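You operate a simulated robot arm through the tools that you are given. There is no shell and no other tool. Be economical: measure what you need, move in short steps, check, and stop when the job is done.

The job below is to be done with a simulated robot arm. You get a single attempt, and the scene is never put back.

Task
Square up the brown and tan blocks, brush the beige brick and lay it across them.
Fine: brush its top with the blue brush and put that back; the blocks stay on their spots, square to the table's edge.
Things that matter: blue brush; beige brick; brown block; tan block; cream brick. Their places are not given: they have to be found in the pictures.

Only the result counts: the job must be done as asked and must still hold three seconds after the hand-in. Knocking over, shifting, dropping, spilling or breaking anything else fails it.

Robot
A 7-joint arm with a two-finger parallel gripper, fixed in place. Base frame: the origin is at the foot of the arm, x ahead of it, y to its left, z up; the work surface is at about z = 0.8. Readings come in m, degrees, newtons and seconds.
With the tool pointing down near the work surface it reaches from about 0.24 to 0.68 m from the base axis. Its first joint turns from -66.0 to 66.0 degrees. Payload 2.4 kg.
Tool frame: the origin (TCP) lies between the finger pads and is the grasp point; the fingertips stand 0.03 m ahead of it; z points along the fingers, y is the line along which they close. Largest opening 0.094 m; finger width 0.028, thickness 0.01; the body of the gripper, 0.05 by 0.096 m, starts 0.055 m behind the TCP.
Orientation is that of the tool frame in the base frame, as a unit quaternion [w, x, y, z]. With the fingers straight down and closing along the base's y, the tool's x points along the base's -x, its y along +y and its z along -z.

Tools
- The arm moves only by the tool step_arm. Its argument "plan" is one flat list of numbers, 7 for each row, row after row: the shift along the base's x, y, z in units of 250 mm (1.0 is 250 mm), then the turn, a rotation vector about the base's x, y, z in units of 60 degrees (1.0 is 60 degrees), then the finger opening in m, from 0 to 0.094. In form: [tx, ty, tz, ax, ay, az, fingers, tx, ty, tz, ax, ay, az, fingers, ...]. A call has 1 to 10 rows; each row is the pose to reach, as a shift and turn from the pose commanded when the call began. A call with a number of a shift or a turn outside -1 to 1 is refused whole. Rows are played at 5 a second. More than 0.05 m and 8.6 degrees between two rows, or a gripper value outside its range, and nothing of the call is played. Where a pose cannot be reached the arm comes as near as it can. A force on the tool above 70 N (or 10 N above the force at the start of the call, whichever is more), or a blocked arm, ends the call early, and 0.2 s more pass. Each finger travels about 0.153 m/s and halts on what it meets, pressing with about 37 N; the grip force reading is that of the motor and also rises with nothing between the fingers. The clock runs only during rows and for 0.2 s after the last one: add rows that repeat a pose to give the fingers time. The reply holds the time, the measured pose of the TCP, the force on the tool along the base axes, the opening and the grip force, in the units named above and with some noise.
- Cameras (640 x 400 px; columns grow to the right, rows downward): "scene" is fixed at [0.0443, 0.4715, 1.4249]; the picture's right is [-0.67, -0.74, 0.00], its down [-0.49, 0.44, -0.76] and it looks along [0.56, -0.51, -0.65] (base axes); focal length 320 px, centre (320, 200). "wrist" rides on the gripper at [-0.037, 0, -0.058] in the tool frame; the picture's right is [0.00, -1.00, 0.00], its down [0.97, 0.00, -0.24] and it looks along [0.24, 0.00, 0.97] (tool axes); focal length 218 px, centre (320, 200).
- capture(camera): a new picture of that camera. No time passes.
- locate(camera, pixels): for up to 12 pixels [column, row] of the newest picture of that camera ("zoom" is the newest enlarged one), the place [x, y, z] in the base frame of the surface seen there, good to about 0.003 m, but the place of the scene camera against the robot may be out by one fixed shift of up to 0.025 m in any direction. No time passes.
- close_up(camera, box): a new picture of the part [left, top, right, bottom] of that camera's present view, enlarged. No time passes.
- finish_job(): hands the job in; it is judged then, once.

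Work in short steps. Measure before you move; look again where a grasp or a placing could have gone wrong, and mend it. You have 80 turns and 38 pictures in all, those below and enlarged ones among them. Open the gripper and draw the arm clear of the work before you hand the job in, unless the task says otherwise; then end with one line.

The tools are called after "Request:" by a JSON object that holds its "name" and its "arguments". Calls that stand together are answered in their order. step_arm: Moves the arm, as the interface text tells. Its arguments: {"type":"object","properties":{"plan":{"type":"array"}},"required":["plan"]} The other tools are called the same way: capture (camera) takes a picture; locate (camera, pixels) gives the place of the surface under pixels of a picture; close_up (camera, box) takes an enlarged picture of a part of a camera's view; finish_job () hands the job in.

At the start:

```text
t: 0.0
position: [0.4036, -0.1092, 1.1678]
tool_rot: [-0.001, 0.0, 1.0, 0.0]
force: [-0.1, -0.2, 0.2]
finger_gap: 0.0938
finger_force: 0.2
```

scene: 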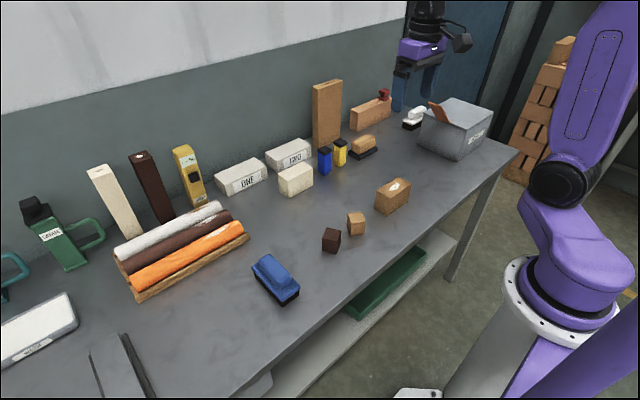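
wrist: 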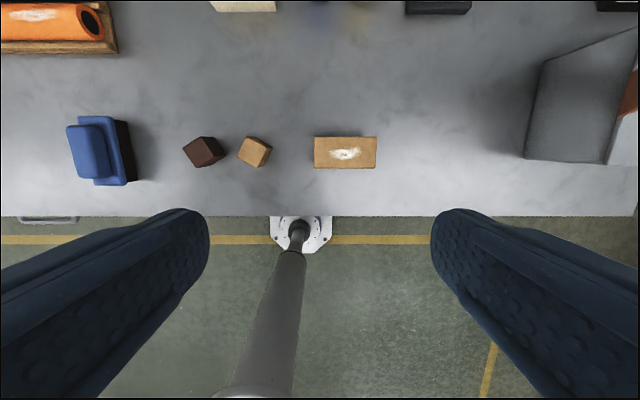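

The wrist view shows the blue brush at (100,150), brown block (204,152), tan block (254,152) and a brick with dust on top at (345,152). I take enlarged views to tell these apart.

Request:
{"name": "close_up", "arguments": {"camera": "wrist", "box": [40, 90, 400, 220]}}

Request:
{"name": "close_up", "arguments": {"camera": "scene", "box": [230, 130, 430, 310]}}

Request:
{"name": "locate", "arguments": {"camera": "wrist", "pixels": [[90, 150], [112, 120], [125, 150], [200, 145], [252, 148], [345, 152], [316, 139], [375, 139], [316, 166], [375, 166], [300, 180], [245, 5]]}}

```text
1.78 times, centred on (220, 155) of wrist
```

zoom: 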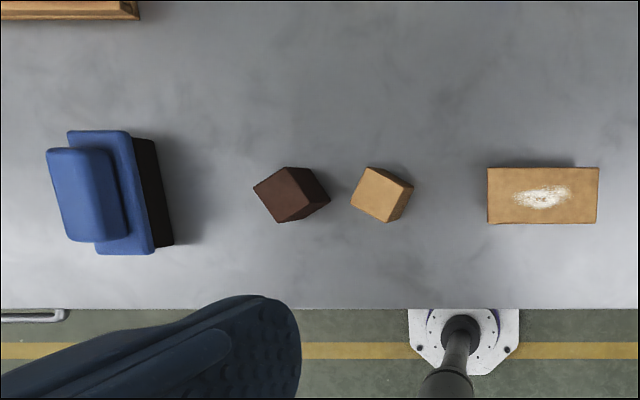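

```text
2.22 times, centred on (330, 220) of scene
```

zoom: 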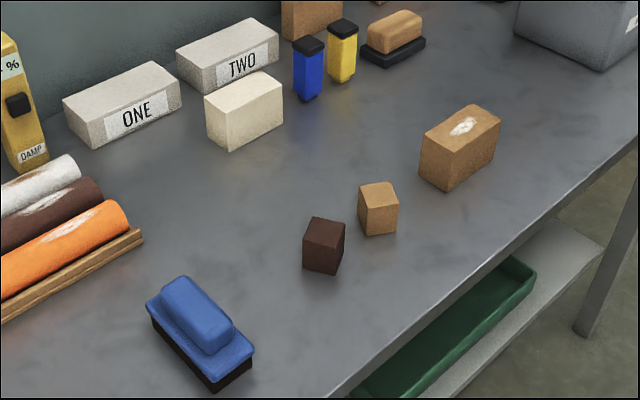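

```text
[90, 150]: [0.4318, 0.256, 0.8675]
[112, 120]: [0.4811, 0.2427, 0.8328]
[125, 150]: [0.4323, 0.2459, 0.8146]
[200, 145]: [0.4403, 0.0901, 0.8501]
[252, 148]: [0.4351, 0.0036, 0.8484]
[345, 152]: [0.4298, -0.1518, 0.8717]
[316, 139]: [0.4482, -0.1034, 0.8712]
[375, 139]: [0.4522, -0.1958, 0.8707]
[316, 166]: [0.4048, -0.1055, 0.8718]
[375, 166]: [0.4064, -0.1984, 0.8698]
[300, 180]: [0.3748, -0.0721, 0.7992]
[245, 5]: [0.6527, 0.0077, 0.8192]
```

The dusty brick (top z≈0.871, about 0.094×0.047) looks like the beige one, and the cream one stands further back at scene (296,180). I move the wrist camera lower over the two small blocks to measure their yaw.

Request:
{"name": "step_arm", "arguments": {"plan": [0, 0.125, -0.12, 0, 0, 0, 0.094, 0, 0.25, -0.24, 0, 0, 0, 0.094, 0, 0.37, -0.36, 0, 0, 0, 0.094, 0, 0.5, -0.48, 0, 0, 0, 0.094, 0, 0.617, -0.59, 0, 0, 0, 0.094, 0, 0.617, -0.59, 0, 0, 0, 0.094]}}

Request:
{"name": "capture", "arguments": {"camera": "wrist"}}

Request:
{"name": "close_up", "arguments": {"camera": "scene", "box": [260, 120, 420, 220]}}

```text
t: 1.4
position: [0.4044, 0.0432, 1.0214]
tool_rot: [0.0, 0.0, 1.0, 0.0]
force: [-0.2, -0.2, -0.4]
finger_gap: 0.094
finger_force: 0.2
```

```text
33 pictures are left
```

wrist: 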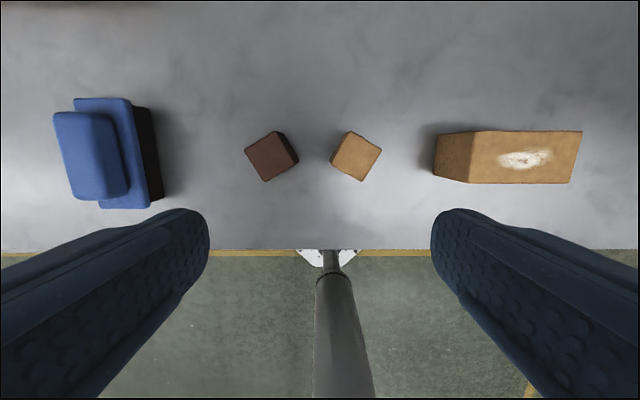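

```text
4.00 times, centred on (340, 170) of scene
```

zoom: 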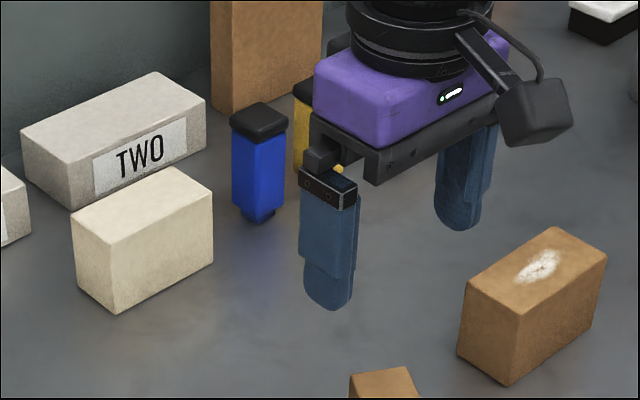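

The cream brick's top is clean, so the dusty one is the beige brick. I enlarge the blocks for corner measurements.

Request:
{"name": "close_up", "arguments": {"camera": "wrist", "box": [230, 115, 400, 200]}}

Request:
{"name": "close_up", "arguments": {"camera": "wrist", "box": [40, 80, 200, 220]}}

```text
3.76 times, centred on (315, 158) of wrist
```

zoom: 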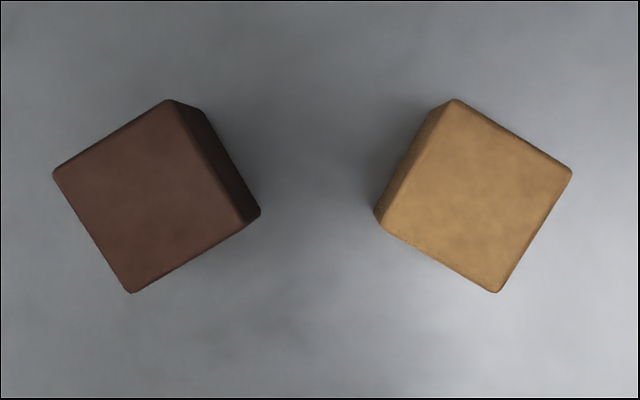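

```text
2.86 times, centred on (120, 150) of wrist
```

zoom: 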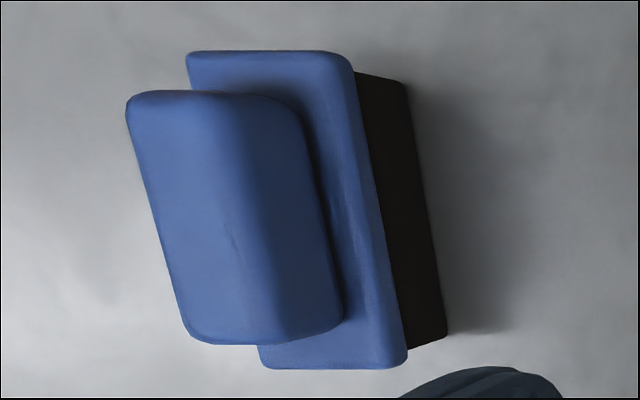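

Corners are clear: brown is rotated one way and tan the other, both about 30°. I locate block tops and brush points.

Request:
{"name": "locate", "arguments": {"camera": "wrist", "pixels": [[269.4, 157.2], [245.5, 150.3], [279.2, 132.5], [298.6, 163.3], [269.6, 180.5], [356.1, 156.5], [355.9, 132.5], [386, 149.7], [366.3, 180.5], [336.5, 163]]}}

Request:
{"name": "locate", "arguments": {"camera": "wrist", "pixels": [[72.8, 118.5], [88.5, 193.7], [65.8, 155], [93, 155], [97, 155], [110, 155], [125, 110], [145, 204], [103, 205], [135, 155], [150, 150], [160, 195]]}}

Request:
{"name": "locate", "arguments": {"camera": "wrist", "pixels": [[478, 134], [580, 133], [570, 182], [469, 181], [437, 137], [436, 176], [525, 158], [500, 158], [550, 158], [525, 147], [525, 170]]}}

```text
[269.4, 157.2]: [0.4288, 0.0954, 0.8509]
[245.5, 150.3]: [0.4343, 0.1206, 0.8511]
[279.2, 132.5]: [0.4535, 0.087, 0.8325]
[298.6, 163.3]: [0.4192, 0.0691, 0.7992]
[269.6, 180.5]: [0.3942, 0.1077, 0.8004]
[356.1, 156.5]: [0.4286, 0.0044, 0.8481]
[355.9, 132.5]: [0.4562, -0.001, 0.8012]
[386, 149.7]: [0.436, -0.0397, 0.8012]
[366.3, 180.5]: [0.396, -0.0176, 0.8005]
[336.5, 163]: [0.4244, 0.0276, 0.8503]
```

```text
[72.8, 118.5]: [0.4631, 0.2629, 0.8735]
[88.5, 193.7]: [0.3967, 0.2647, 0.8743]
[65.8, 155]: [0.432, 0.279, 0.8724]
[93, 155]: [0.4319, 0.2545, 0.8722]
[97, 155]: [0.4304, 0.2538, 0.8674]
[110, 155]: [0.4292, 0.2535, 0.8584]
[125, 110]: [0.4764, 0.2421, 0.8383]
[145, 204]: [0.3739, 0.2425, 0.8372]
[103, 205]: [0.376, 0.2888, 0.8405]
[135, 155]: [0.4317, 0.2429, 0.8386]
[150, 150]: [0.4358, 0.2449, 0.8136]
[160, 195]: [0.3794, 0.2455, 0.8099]
```

```text
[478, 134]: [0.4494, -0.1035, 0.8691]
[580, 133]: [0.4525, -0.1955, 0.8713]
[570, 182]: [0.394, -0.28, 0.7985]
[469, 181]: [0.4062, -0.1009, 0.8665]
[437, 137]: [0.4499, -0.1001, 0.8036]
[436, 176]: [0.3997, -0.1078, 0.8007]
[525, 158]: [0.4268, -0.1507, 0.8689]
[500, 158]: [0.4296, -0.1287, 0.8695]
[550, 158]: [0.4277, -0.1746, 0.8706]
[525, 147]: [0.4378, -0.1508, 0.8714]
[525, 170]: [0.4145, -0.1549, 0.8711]
```

From the camera geometry: brown centre ≈(0.4305, 0.0956), yaw +30°; tan centre ≈(0.4305, 0.006), yaw −30°; both about 38 mm wide, tops at 0.85. I move above brown with the tool turned +30°.

Request:
{"name": "step_arm", "arguments": {"plan": [0.02, 0.04, -0.07, 0, 0, 0.1, 0.07, 0.042, 0.08, -0.145, 0, 0, 0.2, 0.07, 0.063, 0.12, -0.22, 0, 0, 0.3, 0.07, 0.084, 0.16, -0.29, 0, 0, 0.4, 0.07, 0.106, 0.204, -0.364, 0, 0, 0.503, 0.07, 0.106, 0.204, -0.364, 0, 0, 0.503, 0.07, 0.106, 0.204, -0.364, 0, 0, 0.503, 0.07]}}

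Request:
{"name": "capture", "arguments": {"camera": "wrist"}}

```text
t: 3.0
position: [0.4315, 0.0959, 0.9304]
tool_rot: [0.0, -0.26, 0.965, 0.0]
force: [0.6, 1.0, -0.5]
finger_gap: 0.0703
finger_force: 0.0
```

```text
29 pictures are left
```

wrist: 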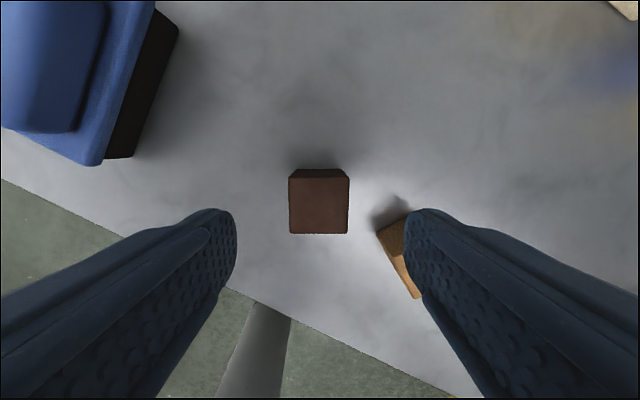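

Brown block is squarely centred between the fingers (cols 288–348, centre 318.5). I descend with the gap narrowed to 0.058 and close.

Request:
{"name": "step_arm", "arguments": {"plan": [0, 0, -0.13, 0, 0, 0, 0.058, 0, 0, -0.26, 0, 0, 0, 0.058, 0, 0, -0.374, 0, 0, 0, 0.058, 0, 0, -0.374, 0, 0, 0, 0.058, 0, 0, -0.374, 0, 0, 0, 0.045, 0, 0, -0.374, 0, 0, 0, 0.03, 0, 0, -0.374, 0, 0, 0, 0.03]}}

```text
t: 4.6
position: [0.4294, 0.0955, 0.8365]
tool_rot: [0.0, -0.261, 0.965, 0.001]
force: [-0.9, -0.1, 0.8]
finger_gap: 0.0434
finger_force: 37.0
```

Gripped at 43 mm with 37 N. Now I turn back −30.18° in place, release and rise.

Request:
{"name": "step_arm", "arguments": {"plan": [0, 0, 0, 0, 0, -0.1, 0.03, 0, 0, 0, 0, 0, -0.2, 0.03, 0, 0, 0, 0, 0, -0.3, 0.03, 0, 0, 0, 0, 0, -0.4, 0.03, 0, 0, 0, 0, 0, -0.503, 0.03, 0, 0, 0, 0, 0, -0.503, 0.03, 0, 0, 0, 0, 0, -0.503, 0.03]}}

Request:
{"name": "step_arm", "arguments": {"plan": [0, 0, 0, 0, 0, 0, 0.05, 0, 0, 0, 0, 0, 0, 0.058, 0, 0, 0, 0, 0, 0, 0.058, 0, 0, 0.15, 0, 0, 0, 0.058, 0, 0, 0.3, 0, 0, 0, 0.058, 0, 0, 0.4, 0, 0, 0, 0.058, 0, 0, 0.4, 0, 0, 0, 0.058]}}

Request:
{"name": "capture", "arguments": {"camera": "wrist"}}

```text
t: 6.2
position: [0.4302, 0.0954, 0.8355]
tool_rot: [0.0, 0.001, 1.0, 0.001]
force: [0.4, 0.4, 0.3]
finger_gap: 0.0435
finger_force: 37.3
```

```text
t: 7.8
position: [0.4281, 0.097, 0.9363]
tool_rot: [-0.001, -0.001, 1.0, 0.0]
force: [0.2, -0.1, 0.0]
finger_gap: 0.0578
finger_force: 0.1
```

```text
28 pictures are left
```

wrist: 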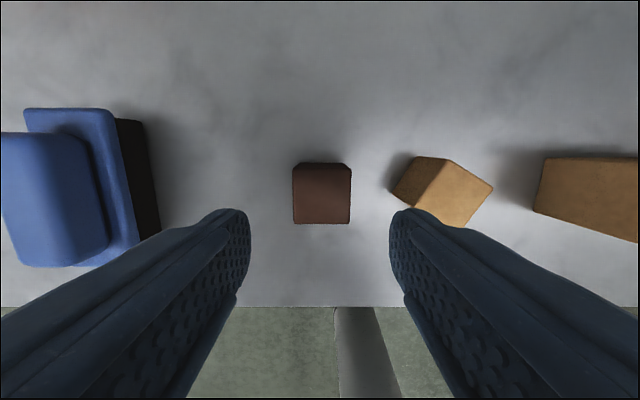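

Brown is now square (cols 293–351). I move above tan with the tool turned −30°.

Request:
{"name": "step_arm", "arguments": {"plan": [0, -0.07, 0, 0, 0, -0.1, 0.07, 0, -0.14, 0, 0, 0, -0.2, 0.07, 0, -0.21, 0, 0, 0, -0.3, 0.07, 0, -0.28, 0, 0, 0, -0.4, 0.07, 0, -0.359, 0, 0, 0, -0.5, 0.07, 0, -0.359, 0, 0, 0, -0.5, 0.07, 0, -0.359, 0, 0, 0, -0.5, 0.07]}}

Request:
{"name": "capture", "arguments": {"camera": "wrist"}}

```text
t: 9.4
position: [0.4288, 0.0036, 0.9366]
tool_rot: [0.0, 0.26, 0.966, 0.001]
force: [-0.7, -0.3, -0.3]
finger_gap: 0.07
finger_force: 0.1
```

```text
27 pictures are left
```

wrist: 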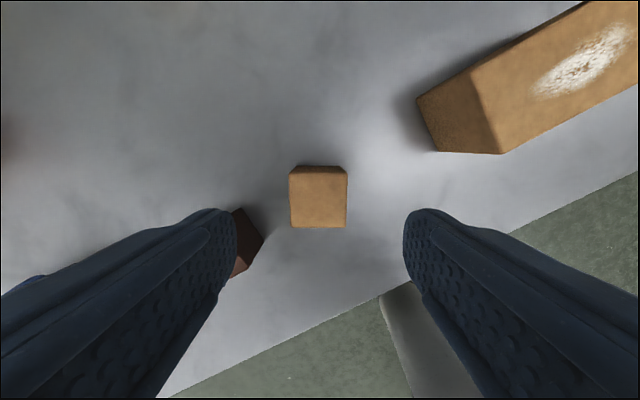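

Tan is centred (cols 290–348) and aligned. Descend, grip, turn +30° back, release and rise.

Request:
{"name": "step_arm", "arguments": {"plan": [0, 0, -0.13, 0, 0, 0, 0.058, 0, 0, -0.26, 0, 0, 0, 0.058, 0, 0, -0.4, 0, 0, 0, 0.058, 0, 0, -0.4, 0, 0, 0, 0.058, 0, 0, -0.4, 0, 0, 0, 0.045, 0, 0, -0.4, 0, 0, 0, 0.03, 0, 0, -0.4, 0, 0, 0, 0.03]}}

Request:
{"name": "step_arm", "arguments": {"plan": [0, 0, 0, 0, 0, 0.1, 0.03, 0, 0, 0, 0, 0, 0.2, 0.03, 0, 0, 0, 0, 0, 0.3, 0.03, 0, 0, 0, 0, 0, 0.4, 0.03, 0, 0, 0, 0, 0, 0.5, 0.03, 0, 0, 0, 0, 0, 0.5, 0.03, 0, 0, 0, 0, 0, 0.5, 0.03]}}

Request:
{"name": "step_arm", "arguments": {"plan": [0, 0, 0, 0, 0, 0, 0.05, 0, 0, 0, 0, 0, 0, 0.058, 0, 0, 0, 0, 0, 0, 0.058, 0, 0, 0.15, 0, 0, 0, 0.058, 0, 0.06, 0.3, 0, 0, 0, 0.07, 0, 0.12, 0.45, 0, 0, 0, 0.094, 0, 0.18, 0.6, 0, 0, 0, 0.094, 0, 0.18, 0.73, 0, 0, 0, 0.094, 0, 0.18, 0.73, 0, 0, 0, 0.094]}}

Request:
{"name": "capture", "arguments": {"camera": "wrist"}}

```text
t: 11.0
position: [0.4304, 0.0072, 0.8386]
tool_rot: [0.0, 0.259, 0.966, 0.0]
force: [-0.2, -0.1, 0.5]
finger_gap: 0.0434
finger_force: 37.2
```

```text
t: 12.6
position: [0.4288, 0.0061, 0.8349]
tool_rot: [0.001, -0.001, 1.0, 0.0]
force: [1.5, -1.7, 28.0]
finger_gap: 0.0436
finger_force: 37.4
```

```text
t: 14.6
position: [0.4303, 0.052, 1.0186]
tool_rot: [0.0, 0.0, 1.0, 0.0]
force: [-0.1, -0.5, -0.1]
finger_gap: 0.094
finger_force: 0.0
```

```text
26 pictures are left
```

wrist: 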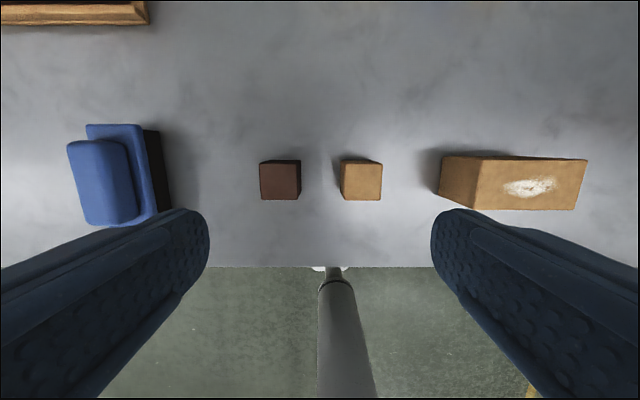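

Both look square now; I enlarge to verify their positions and yaw, and the brush for its grasp pose.

Request:
{"name": "close_up", "arguments": {"camera": "wrist", "box": [235, 130, 405, 236]}}

```text
3.76 times, centred on (320, 183) of wrist
```

zoom: 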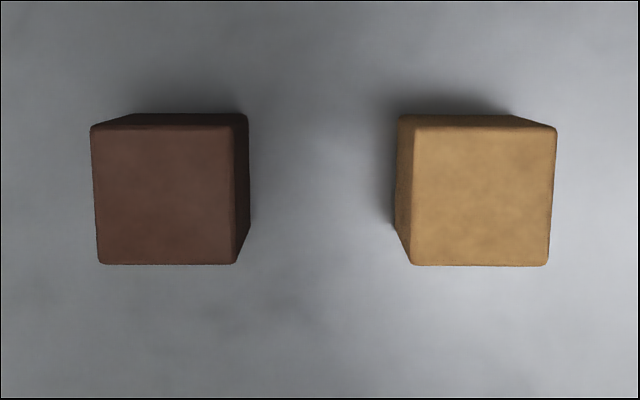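

Both blocks are square and at (0.431, 0.095) and (0.431, 0.0067). Now I move over the blue brush with yaw about +12.7°.

Request:
{"name": "step_arm", "arguments": {"plan": [0, 0.17, 0, 0, 0, 0.05, 0.094, 0, 0.34, -0.02, 0, 0, 0.1, 0.094, 0, 0.51, -0.04, 0, 0, 0.15, 0.094, 0, 0.67, -0.06, 0, 0, 0.2, 0.094, 0, 0.84, -0.08, 0, 0, 0.212, 0.094, 0, 0.84, -0.08, 0, 0, 0.212, 0.094, 0, 0.84, -0.08, 0, 0, 0.212, 0.094]}}

Request:
{"name": "capture", "arguments": {"camera": "wrist"}}

```text
t: 16.2
position: [0.4305, 0.2647, 0.9989]
tool_rot: [0.0, -0.11, 0.994, 0.0]
force: [-0.4, 0.1, 0.4]
finger_gap: 0.0937
finger_force: 0.0
```

```text
24 pictures are left
```

wrist: 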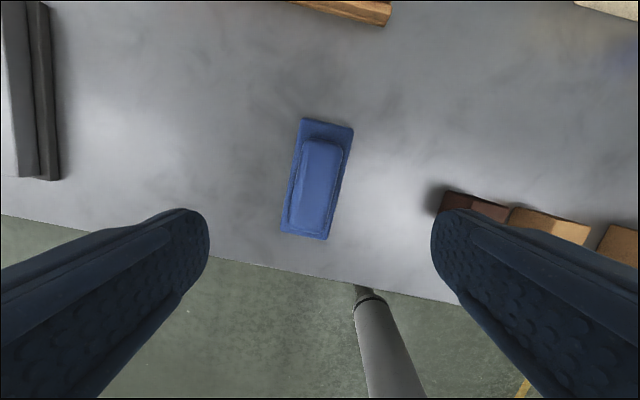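

The tilt seen before was keystone: the brush is actually nearly at yaw 1.5°. I turn back −11.2° and come down a bit for another look.

Request:
{"name": "step_arm", "arguments": {"plan": [0.004, 0, -0.05, 0, 0, -0.09, 0.094, 0.012, 0.004, -0.12, 0, 0, -0.187, 0.094, 0.012, 0.004, -0.12, 0, 0, -0.187, 0.094, 0.012, 0.004, -0.12, 0, 0, -0.187, 0.094]}}

Request:
{"name": "close_up", "arguments": {"camera": "wrist", "box": [200, 90, 440, 240]}}

```text
t: 17.2
position: [0.4334, 0.2632, 0.9669]
tool_rot: [0.0, -0.014, 1.0, 0.001]
force: [0.6, 0.2, -0.5]
finger_gap: 0.094
finger_force: 0.0
```

```text
2.67 times, centred on (320, 165) of wrist
```

zoom: 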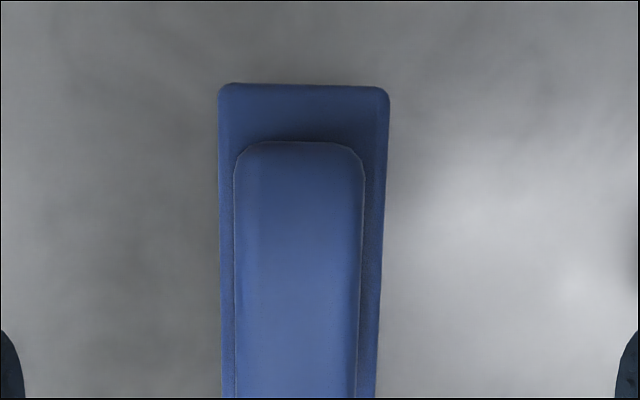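

The handle sits slightly left (centre col ≈312) and the brush is at about yaw 0. I correct by +4 mm and −1.4°, then look again.

Request:
{"name": "step_arm", "arguments": {"plan": [0, 0.016, 0, 0, 0, -0.024, 0.094, 0, 0.016, 0, 0, 0, -0.024, 0.094, 0, 0.016, 0, 0, 0, -0.024, 0.094]}}

Request:
{"name": "close_up", "arguments": {"camera": "wrist", "box": [220, 110, 420, 280]}}

```text
t: 18.0
position: [0.4327, 0.2674, 0.9676]
tool_rot: [0.0, 0.0, 1.0, 0.0]
force: [-0.1, -0.1, 0.1]
finger_gap: 0.0942
finger_force: 0.1
```

```text
2.35 times, centred on (320, 195) of wrist
```

zoom: 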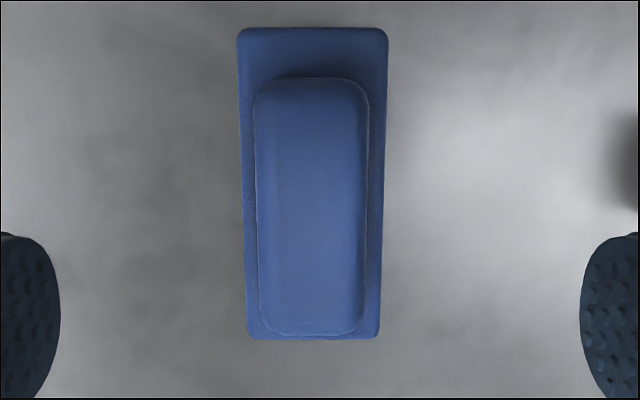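

Handle centre is 2.5 mm left of the tool (zoom col 312), yaw fine. I shift +2.5 mm, go down to TCP z≈0.874 (tips just above the plate) and grip.

Request:
{"name": "step_arm", "arguments": {"plan": [-0.002, 0.01, -0.12, 0, 0, 0, 0.07, -0.002, 0.01, -0.25, 0, 0, 0, 0.07, -0.002, 0.01, -0.372, 0, 0, 0, 0.07, -0.002, 0.01, -0.372, 0, 0, 0, 0.07]}}

Request:
{"name": "step_arm", "arguments": {"plan": [0, 0, 0, 0, 0, 0, 0.05, 0, 0, 0, 0, 0, 0, 0.03, 0, 0, 0, 0, 0, 0, 0.02, 0, 0, 0, 0, 0, 0, 0.02]}}

```text
t: 19.0
position: [0.4324, 0.2671, 0.8729]
tool_rot: [0.001, -0.001, 1.0, 0.0]
force: [0.1, 1.2, 0.5]
finger_gap: 0.0697
finger_force: 0.1
```

```text
t: 20.0
position: [0.4326, 0.267, 0.8729]
tool_rot: [0.0, -0.001, 1.0, -0.001]
force: [0.5, 0.9, 0.8]
finger_gap: 0.0399
finger_force: 36.9
```

Brush is gripped (39.9 mm, 37 N). I lift it 0.12 m and check the grasp while carrying toward the brick.

Request:
{"name": "step_arm", "arguments": {"plan": [0, 0, 0.12, 0, 0, 0, 0.02, 0, 0, 0.3, 0, 0, 0, 0.02, 0, 0, 0.48, 0, 0, 0, 0.02, 0, -0.15, 0.48, 0, 0, 0, 0.02, 0, -0.32, 0.48, 0, 0, 0, 0.02, 0, -0.5, 0.48, 0, 0, 0, 0.02, 0, -0.68, 0.48, 0, 0, 0, 0.02, 0, -0.85, 0.48, 0, 0, 0, 0.02, 0, -1.0, 0.48, 0, 0, 0, 0.02, 0, -1.0, 0.48, 0, 0, 0, 0.02]}}

Request:
{"name": "step_arm", "arguments": {"plan": [-0.005, -0.15, 0, 0, 0, 0, 0.02, -0.012, -0.3, 0, 0, 0, 0, 0.02, -0.012, -0.45, 0, 0, 0, 0, 0.02, -0.012, -0.52, -0.08, 0, 0, 0, 0.02, -0.012, -0.52, -0.08, 0, 0, 0, 0.02, -0.012, -0.52, -0.08, 0, 0, 0, 0.02]}}

Request:
{"name": "capture", "arguments": {"camera": "wrist"}}

Request:
{"name": "close_up", "arguments": {"camera": "scene", "box": [280, 90, 480, 260]}}

```text
t: 22.2
position: [0.4321, 0.0185, 0.9913]
tool_rot: [0.0, -0.001, 1.0, 0.0]
force: [0.4, 0.0, -1.2]
finger_gap: 0.0399
finger_force: 36.9
```

```text
t: 23.6
position: [0.4288, -0.109, 0.9749]
tool_rot: [0.0, -0.001, 1.0, 0.0]
force: [-0.1, -0.7, -2.2]
finger_gap: 0.0398
finger_force: 37.6
```

```text
21 pictures are left
```

wrist: 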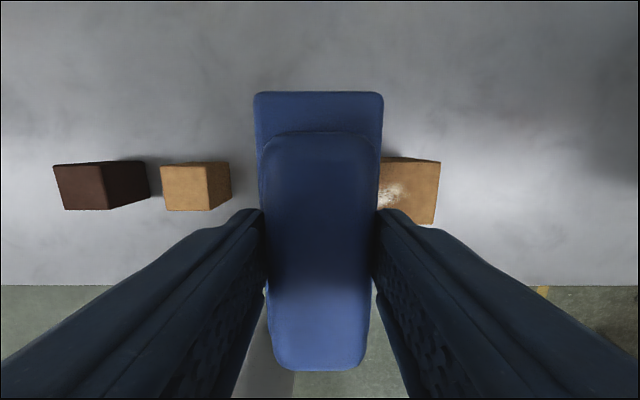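

```text
2.35 times, centred on (380, 175) of scene
```

zoom: 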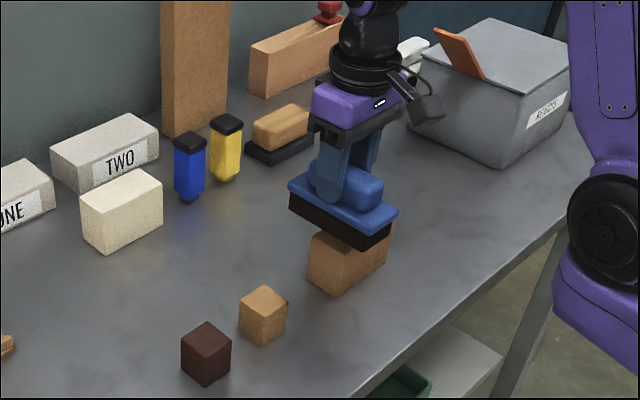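

Brush is level in the grip and just above the brick. I lower gently toward contact (expected TCP z≈0.944).

Request:
{"name": "step_arm", "arguments": {"plan": [0, 0, -0.06, 0, 0, 0, 0.02, 0, 0, -0.11, 0, 0, 0, 0.02, 0, 0, -0.12, 0, 0, 0, 0.02, 0, 0, -0.12, 0, 0, 0, 0.02]}}

```text
t: 24.6
position: [0.4295, -0.1114, 0.9447]
tool_rot: [0.0, 0.0, 1.0, 0.0]
force: [-1.1, 0.0, -1.2]
finger_gap: 0.0401
finger_force: 37.1
```

No contact force yet; I lower in 1 mm steps.

Request:
{"name": "step_arm", "arguments": {"plan": [0, 0, -0.004, 0, 0, 0, 0.02, 0, 0, -0.008, 0, 0, 0, 0.02, 0, 0, -0.008, 0, 0, 0, 0.02]}}

Request:
{"name": "step_arm", "arguments": {"plan": [0, 0, -0.004, 0, 0, 0, 0.02, 0, 0, -0.004, 0, 0, 0, 0.02]}}

```text
t: 25.4
position: [0.4303, -0.1115, 0.9446]
tool_rot: [0.0, -0.001, 1.0, 0.0]
force: [-5.2, 5.8, 21.6]
finger_gap: 0.0398
finger_force: 37.4
```

```text
t: 26.0
position: [0.4303, -0.1109, 0.9418]
tool_rot: [0.002, -0.002, 1.0, 0.0]
force: [-3.5, 9.5, 31.3]
finger_gap: 0.0401
finger_force: 36.8
```

Contact at ~31 N; I ease off 1.5 mm and stroke along the brick's length and back.

Request:
{"name": "step_arm", "arguments": {"plan": [0, 0, 0.007, 0, 0, 0, 0.02, 0, -0.08, 0.007, 0, 0, 0, 0.02, 0, -0.16, 0.007, 0, 0, 0, 0.02, 0, -0.24, 0.007, 0, 0, 0, 0.02, 0, -0.32, 0.007, 0, 0, 0, 0.02, 0, -0.32, 0.007, 0, 0, 0, 0.02]}}

```text
t: 27.4
position: [0.4303, -0.1911, 0.9439]
tool_rot: [0.0, 0.0, 1.0, 0.0]
force: [0.2, -0.7, -2.1]
finger_gap: 0.0398
finger_force: 37.2
```

Request:
{"name": "capture", "arguments": {"camera": "wrist"}}

```text
19 pictures are left
```

wrist: 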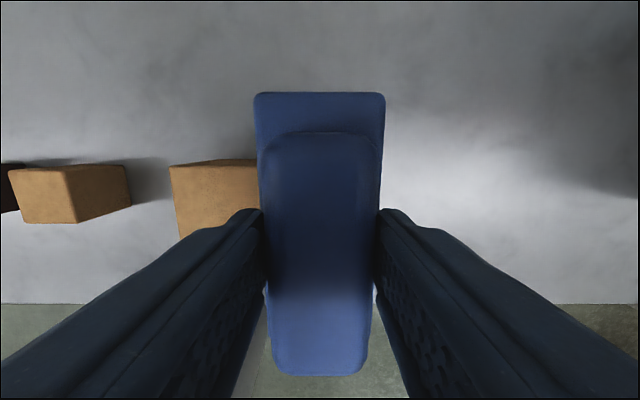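

The exposed half shows no dust. I do return strokes 1 mm lower to be thorough, then lift clear.

Request:
{"name": "step_arm", "arguments": {"plan": [0, 0, -0.004, 0, 0, 0, 0.02, 0, 0.08, -0.004, 0, 0, 0, 0.02, 0, 0.16, -0.004, 0, 0, 0, 0.02, 0, 0.24, -0.004, 0, 0, 0, 0.02, 0, 0.32, -0.004, 0, 0, 0, 0.02, 0, 0.24, -0.004, 0, 0, 0, 0.02, 0, 0.16, -0.004, 0, 0, 0, 0.02, 0, 0.08, -0.004, 0, 0, 0, 0.02, 0, 0, -0.004, 0, 0, 0, 0.02, 0, 0, -0.004, 0, 0, 0, 0.02]}}

Request:
{"name": "step_arm", "arguments": {"plan": [0, 0, 0.08, 0, 0, 0, 0.02, 0, 0, 0.2, 0, 0, 0, 0.02, 0, 0.15, 0.2, 0, 0, 0, 0.02, 0, 0.3, 0.2, 0, 0, 0, 0.02, 0, 0.45, 0.2, 0, 0, 0, 0.02, 0, 0.6, 0.2, 0, 0, 0, 0.02, 0, 0.75, 0.2, 0, 0, 0, 0.02, 0, 0.84, 0.2, 0, 0, 0, 0.02, 0, 0.84, 0.2, 0, 0, 0, 0.02]}}

Request:
{"name": "close_up", "arguments": {"camera": "scene", "box": [280, 120, 440, 260]}}

Request:
{"name": "capture", "arguments": {"camera": "wrist"}}

```text
t: 29.6
position: [0.4276, -0.191, 0.9415]
tool_rot: [-0.001, 0.0, 1.0, 0.0]
force: [-0.3, 0.4, -1.1]
finger_gap: 0.04
finger_force: 37.1
```

```text
t: 31.6
position: [0.4311, 0.0184, 0.991]
tool_rot: [0.0, -0.001, 1.0, 0.0]
force: [0.4, 0.0, -2.2]
finger_gap: 0.0402
finger_force: 36.8
```

```text
2.86 times, centred on (360, 190) of scene
```

zoom: 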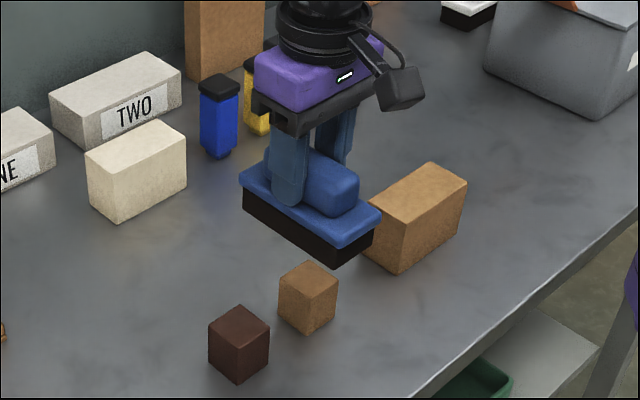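

```text
17 pictures are left
```

wrist: 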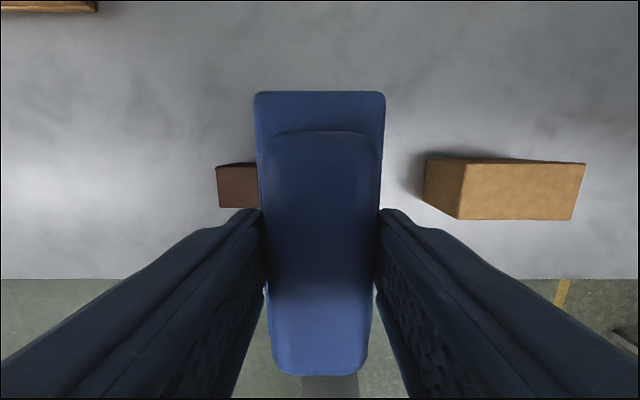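

The dust is gone. I carry the brush back to the exact commanded grasp pose (net offset −0.012, −1.0, +0.471).

Request:
{"name": "step_arm", "arguments": {"plan": [0.002, 0.17, 0, 0, 0, 0, 0.02, 0.004, 0.34, 0, 0, 0, 0, 0.02, 0.006, 0.51, 0, 0, 0, 0, 0.02, 0.008, 0.68, 0, 0, 0, 0, 0.02, 0.01, 0.85, 0, 0, 0, 0, 0.02, 0.012, 1.0, 0, 0, 0, 0, 0.02, 0.012, 1.0, -0.15, 0, 0, 0, 0.02, 0.012, 1.0, -0.3, 0, 0, 0, 0.02, 0.012, 1.0, -0.42, 0, 0, 0, 0.02, 0.012, 1.0, -0.42, 0, 0, 0, 0.02]}}

Request:
{"name": "step_arm", "arguments": {"plan": [0, 0, -0.025, 0, 0, 0, 0.02, 0, 0, -0.047, 0, 0, 0, 0.02, 0, 0, -0.05, 0, 0, 0, 0.02, 0, 0, -0.05, 0, 0, 0, 0.02]}}

```text
t: 33.8
position: [0.4322, 0.2658, 0.8872]
tool_rot: [0.0, -0.001, 1.0, 0.0]
force: [0.4, -0.9, -2.0]
finger_gap: 0.0397
finger_force: 36.9
```

```text
t: 34.8
position: [0.432, 0.2669, 0.8752]
tool_rot: [-0.001, 0.001, 1.0, 0.0]
force: [0.2, -0.2, -1.2]
finger_gap: 0.0397
finger_force: 36.6
```

No contact yet; lower another 1 mm, then release and rise.

Request:
{"name": "step_arm", "arguments": {"plan": [0, 0, -0.004, 0, 0, 0, 0.02, 0, 0, -0.004, 0, 0, 0, 0.02]}}

Request:
{"name": "step_arm", "arguments": {"plan": [0, 0, 0, 0, 0, 0, 0.045, 0, 0, 0, 0, 0, 0, 0.06, 0, 0, 0, 0, 0, 0, 0.07, 0, 0, 0.1, 0, 0, 0, 0.07, 0, 0, 0.25, 0, 0, 0, 0.08, 0, 0, 0.4, 0, 0, 0, 0.094, 0, 0, 0.5, 0, 0, 0, 0.094, 0, 0, 0.5, 0, 0, 0, 0.094]}}

Request:
{"name": "capture", "arguments": {"camera": "wrist"}}

```text
t: 35.4
position: [0.4328, 0.2673, 0.8751]
tool_rot: [0.0, 0.0, 1.0, -0.001]
force: [-0.6, -0.6, -1.1]
finger_gap: 0.0401
finger_force: 37.4
```

```text
t: 37.2
position: [0.4341, 0.2683, 0.9983]
tool_rot: [0.0, 0.0, 1.0, 0.0]
force: [-0.1, -0.8, 0.8]
finger_gap: 0.0941
finger_force: 0.1
```

```text
16 pictures are left
```

wrist: 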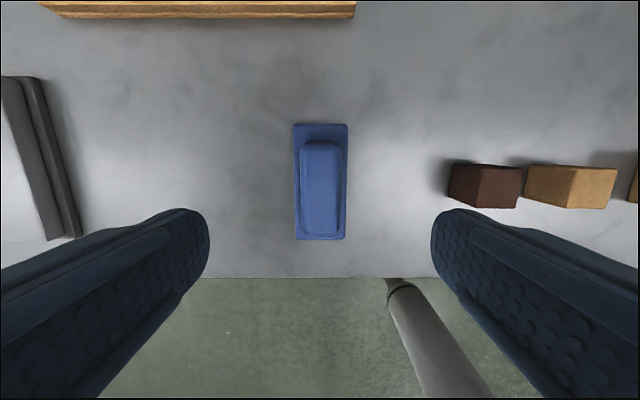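

Brush is back square in place (cols 293–348). Now I move to the brick, turning the tool −90° so the fingers close across its 47 mm width.

Request:
{"name": "step_arm", "arguments": {"plan": [0, -0.12, 0, 0, 0, -0.125, 0.08, 0, -0.24, 0, 0, 0, -0.25, 0.08, 0, -0.36, 0, 0, 0, -0.375, 0.08, 0, -0.48, 0, 0, 0, -0.5, 0.08, 0, -0.6, 0, 0, 0, -0.625, 0.08, 0, -0.72, 0, 0, 0, -0.75, 0.08, 0, -0.84, 0, 0, 0, -0.875, 0.08, 0, -0.96, 0, 0, 0, -1.0, 0.08, 0, -0.96, 0, 0, 0, -1.0, 0.08]}}

Request:
{"name": "step_arm", "arguments": {"plan": [0, -0.14, 0, 0, 0, -0.1, 0.08, 0, -0.28, 0, 0, 0, -0.2, 0.08, -0.005, -0.42, 0, 0, 0, -0.3, 0.08, -0.01, -0.56, 0, 0, 0, -0.4, 0.08, -0.013, -0.712, 0, 0, 0, -0.5, 0.08, -0.013, -0.712, 0, 0, 0, -0.5, 0.08, -0.013, -0.712, 0, 0, 0, -0.5, 0.08]}}

Request:
{"name": "capture", "arguments": {"camera": "wrist"}}

```text
t: 39.2
position: [0.4323, 0.0302, 0.9998]
tool_rot: [0.0, 0.501, 0.866, -0.001]
force: [0.2, -0.6, -0.3]
finger_gap: 0.0801
finger_force: 0.0
```

```text
t: 40.8
position: [0.4266, -0.1535, 1.0008]
tool_rot: [0.001, 0.707, 0.707, -0.001]
force: [0.1, -0.1, -0.2]
finger_gap: 0.0803
finger_force: 0.1
```

```text
15 pictures are left
```

wrist: 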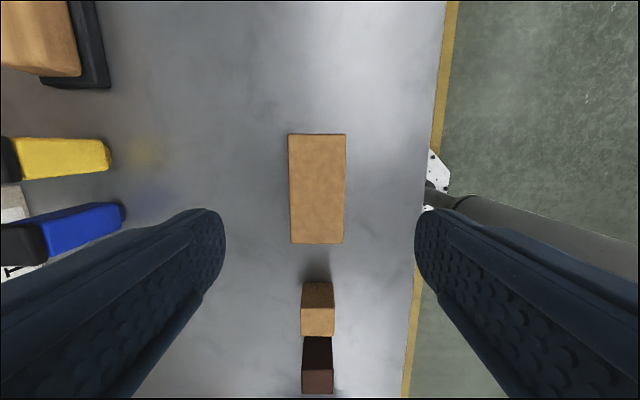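

Brick is square in the view, cols 288–346 (centre 317), 0.098 long, offset about +2.4 mm x, +2 mm y from the tool. I correct, descend to TCP z≈0.842 and grip.

Request:
{"name": "step_arm", "arguments": {"plan": [0.01, 0.008, -0.15, 0, 0, 0, 0.08, 0.01, 0.008, -0.3, 0, 0, 0, 0.08, 0.01, 0.008, -0.45, 0, 0, 0, 0.08, 0.01, 0.008, -0.63, 0, 0, 0, 0.08, 0.01, 0.008, -0.63, 0, 0, 0, 0.08]}}

Request:
{"name": "step_arm", "arguments": {"plan": [0, 0, 0, 0, 0, 0, 0.055, 0, 0, 0, 0, 0, 0, 0.04, 0, 0, 0, 0, 0, 0, 0.03, 0, 0, 0, 0, 0, 0, 0.03]}}

```text
t: 42.0
position: [0.4328, -0.147, 0.8414]
tool_rot: [-0.001, 0.708, 0.707, 0.0]
force: [0.0, -0.5, 0.8]
finger_gap: 0.0799
finger_force: 0.0
```

```text
t: 43.0
position: [0.4329, -0.1472, 0.8414]
tool_rot: [0.0, 0.707, 0.707, 0.0]
force: [-0.1, -0.7, 0.2]
finger_gap: 0.0541
finger_force: 36.6
```

Brick gripped. I lift 0.11 m and carry it over the blocks, stopping high to check alignment.

Request:
{"name": "step_arm", "arguments": {"plan": [0, 0, 0.1, 0, 0, 0, 0.03, 0, 0, 0.28, 0, 0, 0, 0.03, 0, 0, 0.44, 0, 0, 0, 0.03, 0, 0.16, 0.44, 0, 0, 0, 0.03, 0, 0.32, 0.44, 0, 0, 0, 0.03, 0, 0.48, 0.44, 0, 0, 0, 0.03, 0, 0.64, 0.44, 0, 0, 0, 0.03, 0, 0.8, 0.44, 0, 0, 0, 0.03, 0, 0.8, 0.44, 0, 0, 0, 0.03, 0, 0.8, 0.44, 0, 0, 0, 0.03]}}

Request:
{"name": "capture", "arguments": {"camera": "wrist"}}

Request:
{"name": "close_up", "arguments": {"camera": "scene", "box": [250, 130, 430, 270]}}

```text
t: 45.2
position: [0.4331, 0.0523, 0.9534]
tool_rot: [0.0, 0.707, 0.707, 0.001]
force: [-0.3, 0.2, -2.6]
finger_gap: 0.0542
finger_force: 37.1
```

```text
14 pictures are left
```

wrist: 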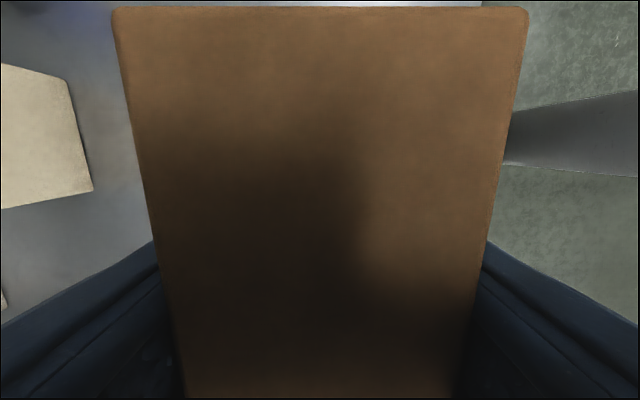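

```text
2.86 times, centred on (340, 200) of scene
```

zoom: 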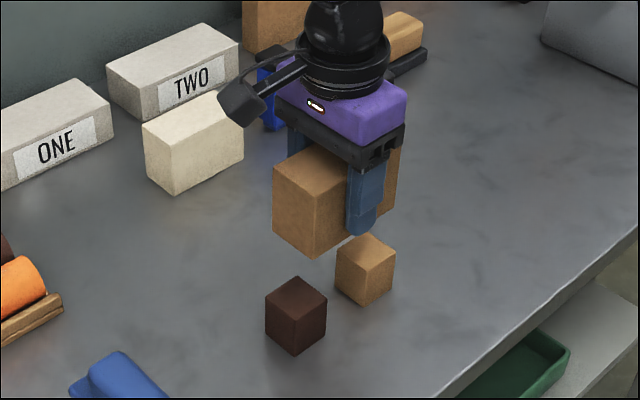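

Brick is held level; edge row 8 implies it sits ≈3 mm toward −y of the TCP, so I add +1.5 mm y and −1 mm x, then lower to about 1 mm above the blocks.

Request:
{"name": "step_arm", "arguments": {"plan": [-0.004, 0.006, -0.08, 0, 0, 0, 0.03, -0.004, 0.006, -0.16, 0, 0, 0, 0.03, -0.004, 0.006, -0.21, 0, 0, 0, 0.03, -0.004, 0.006, -0.232, 0, 0, 0, 0.03, -0.004, 0.006, -0.232, 0, 0, 0, 0.03]}}

Request:
{"name": "close_up", "arguments": {"camera": "scene", "box": [280, 170, 400, 270]}}

```text
t: 46.4
position: [0.4322, 0.0537, 0.8943]
tool_rot: [0.0, 0.706, 0.708, 0.0]
force: [-1.1, 0.2, -2.5]
finger_gap: 0.0539
finger_force: 37.2
```

```text
4.00 times, centred on (340, 220) of scene
```

zoom: 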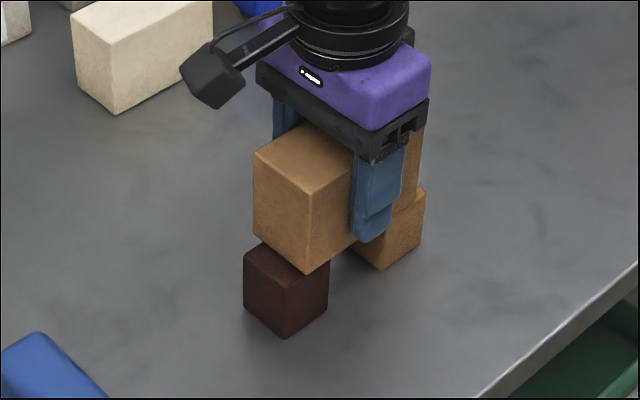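

Position looks right: brick end over the middle of the brown block and onto tan. I lower in small steps till contact.

Request:
{"name": "step_arm", "arguments": {"plan": [0, 0, -0.003, 0, 0, 0, 0.03, 0, 0, -0.006, 0, 0, 0, 0.03, 0, 0, -0.006, 0, 0, 0, 0.03]}}

```text
t: 47.2
position: [0.432, 0.0548, 0.8922]
tool_rot: [0.001, 0.707, 0.707, 0.001]
force: [0.2, -0.4, -3.3]
finger_gap: 0.0542
finger_force: 37.5
```

Request:
{"name": "step_arm", "arguments": {"plan": [0, 0, -0.003, 0, 0, 0, 0.03, 0, 0, -0.003, 0, 0, 0, 0.03]}}

```text
t: 47.8
position: [0.4325, 0.0546, 0.8922]
tool_rot: [0.0, 0.706, 0.708, 0.0]
force: [0.7, -0.3, -1.7]
finger_gap: 0.0542
finger_force: 36.9
```

No contact force yet; another 0.75 mm.

Request:
{"name": "step_arm", "arguments": {"plan": [0, 0, -0.003, 0, 0, 0, 0.03, 0, 0, -0.003, 0, 0, 0, 0.03]}}

```text
t: 48.4
position: [0.4304, 0.0544, 0.8907]
tool_rot: [0.0, 0.707, 0.708, -0.001]
force: [0.5, -2.2, 4.4]
finger_gap: 0.054
finger_force: 37.6
```

Contact (Fz turned to +4.4 N). I open and rise, then check.

Request:
{"name": "step_arm", "arguments": {"plan": [0, 0, 0, 0, 0, 0, 0.06, 0, 0, 0, 0, 0, 0, 0.075, 0, 0, 0, 0, 0, 0, 0.085, 0, 0, 0, 0, 0, 0, 0.085, 0, 0, 0.1, 0, 0, 0, 0.085, 0, 0, 0.28, 0, 0, 0, 0.085, 0, 0, 0.46, 0, 0, 0, 0.085, 0, 0, 0.64, 0, 0, 0, 0.085, 0, 0, 0.8, 0, 0, 0, 0.085, 0, 0, 0.8, 0, 0, 0, 0.085]}}

Request:
{"name": "capture", "arguments": {"camera": "wrist"}}

Request:
{"name": "close_up", "arguments": {"camera": "scene", "box": [260, 160, 420, 280]}}

```text
t: 50.6
position: [0.4292, 0.0557, 1.0919]
tool_rot: [-0.001, 0.706, 0.708, 0.001]
force: [0.2, -0.6, -0.4]
finger_gap: 0.0851
finger_force: 0.1
```

```text
11 pictures are left
```

wrist: 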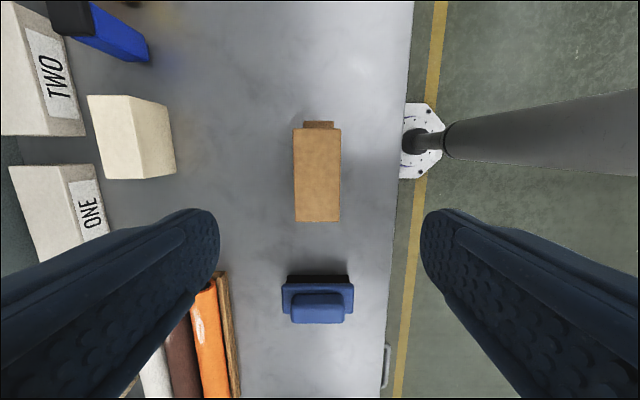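

```text
3.33 times, centred on (340, 220) of scene
```

zoom: 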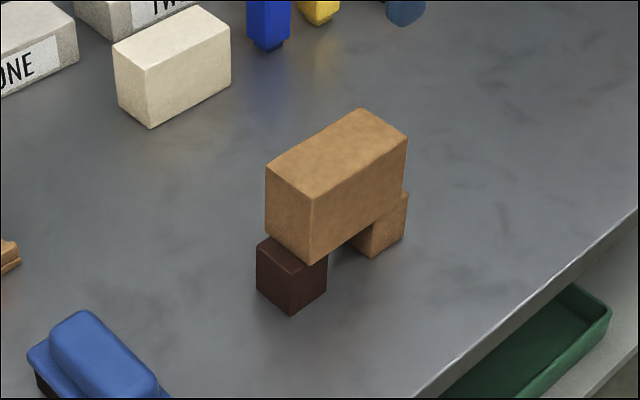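

The brick rests level across both blocks, centred within about 1 mm. Its top is clean, the brush is back in place, and the arm is clear with the gripper open, so I hand in.

Request:
{"name": "finish_job", "arguments": {}}

```text
The job is handed in.
```

I squared the brown and tan blocks where they stood, brushed the dust off the beige brick and put the blue brush back, and the brick now lies level across both blocks.
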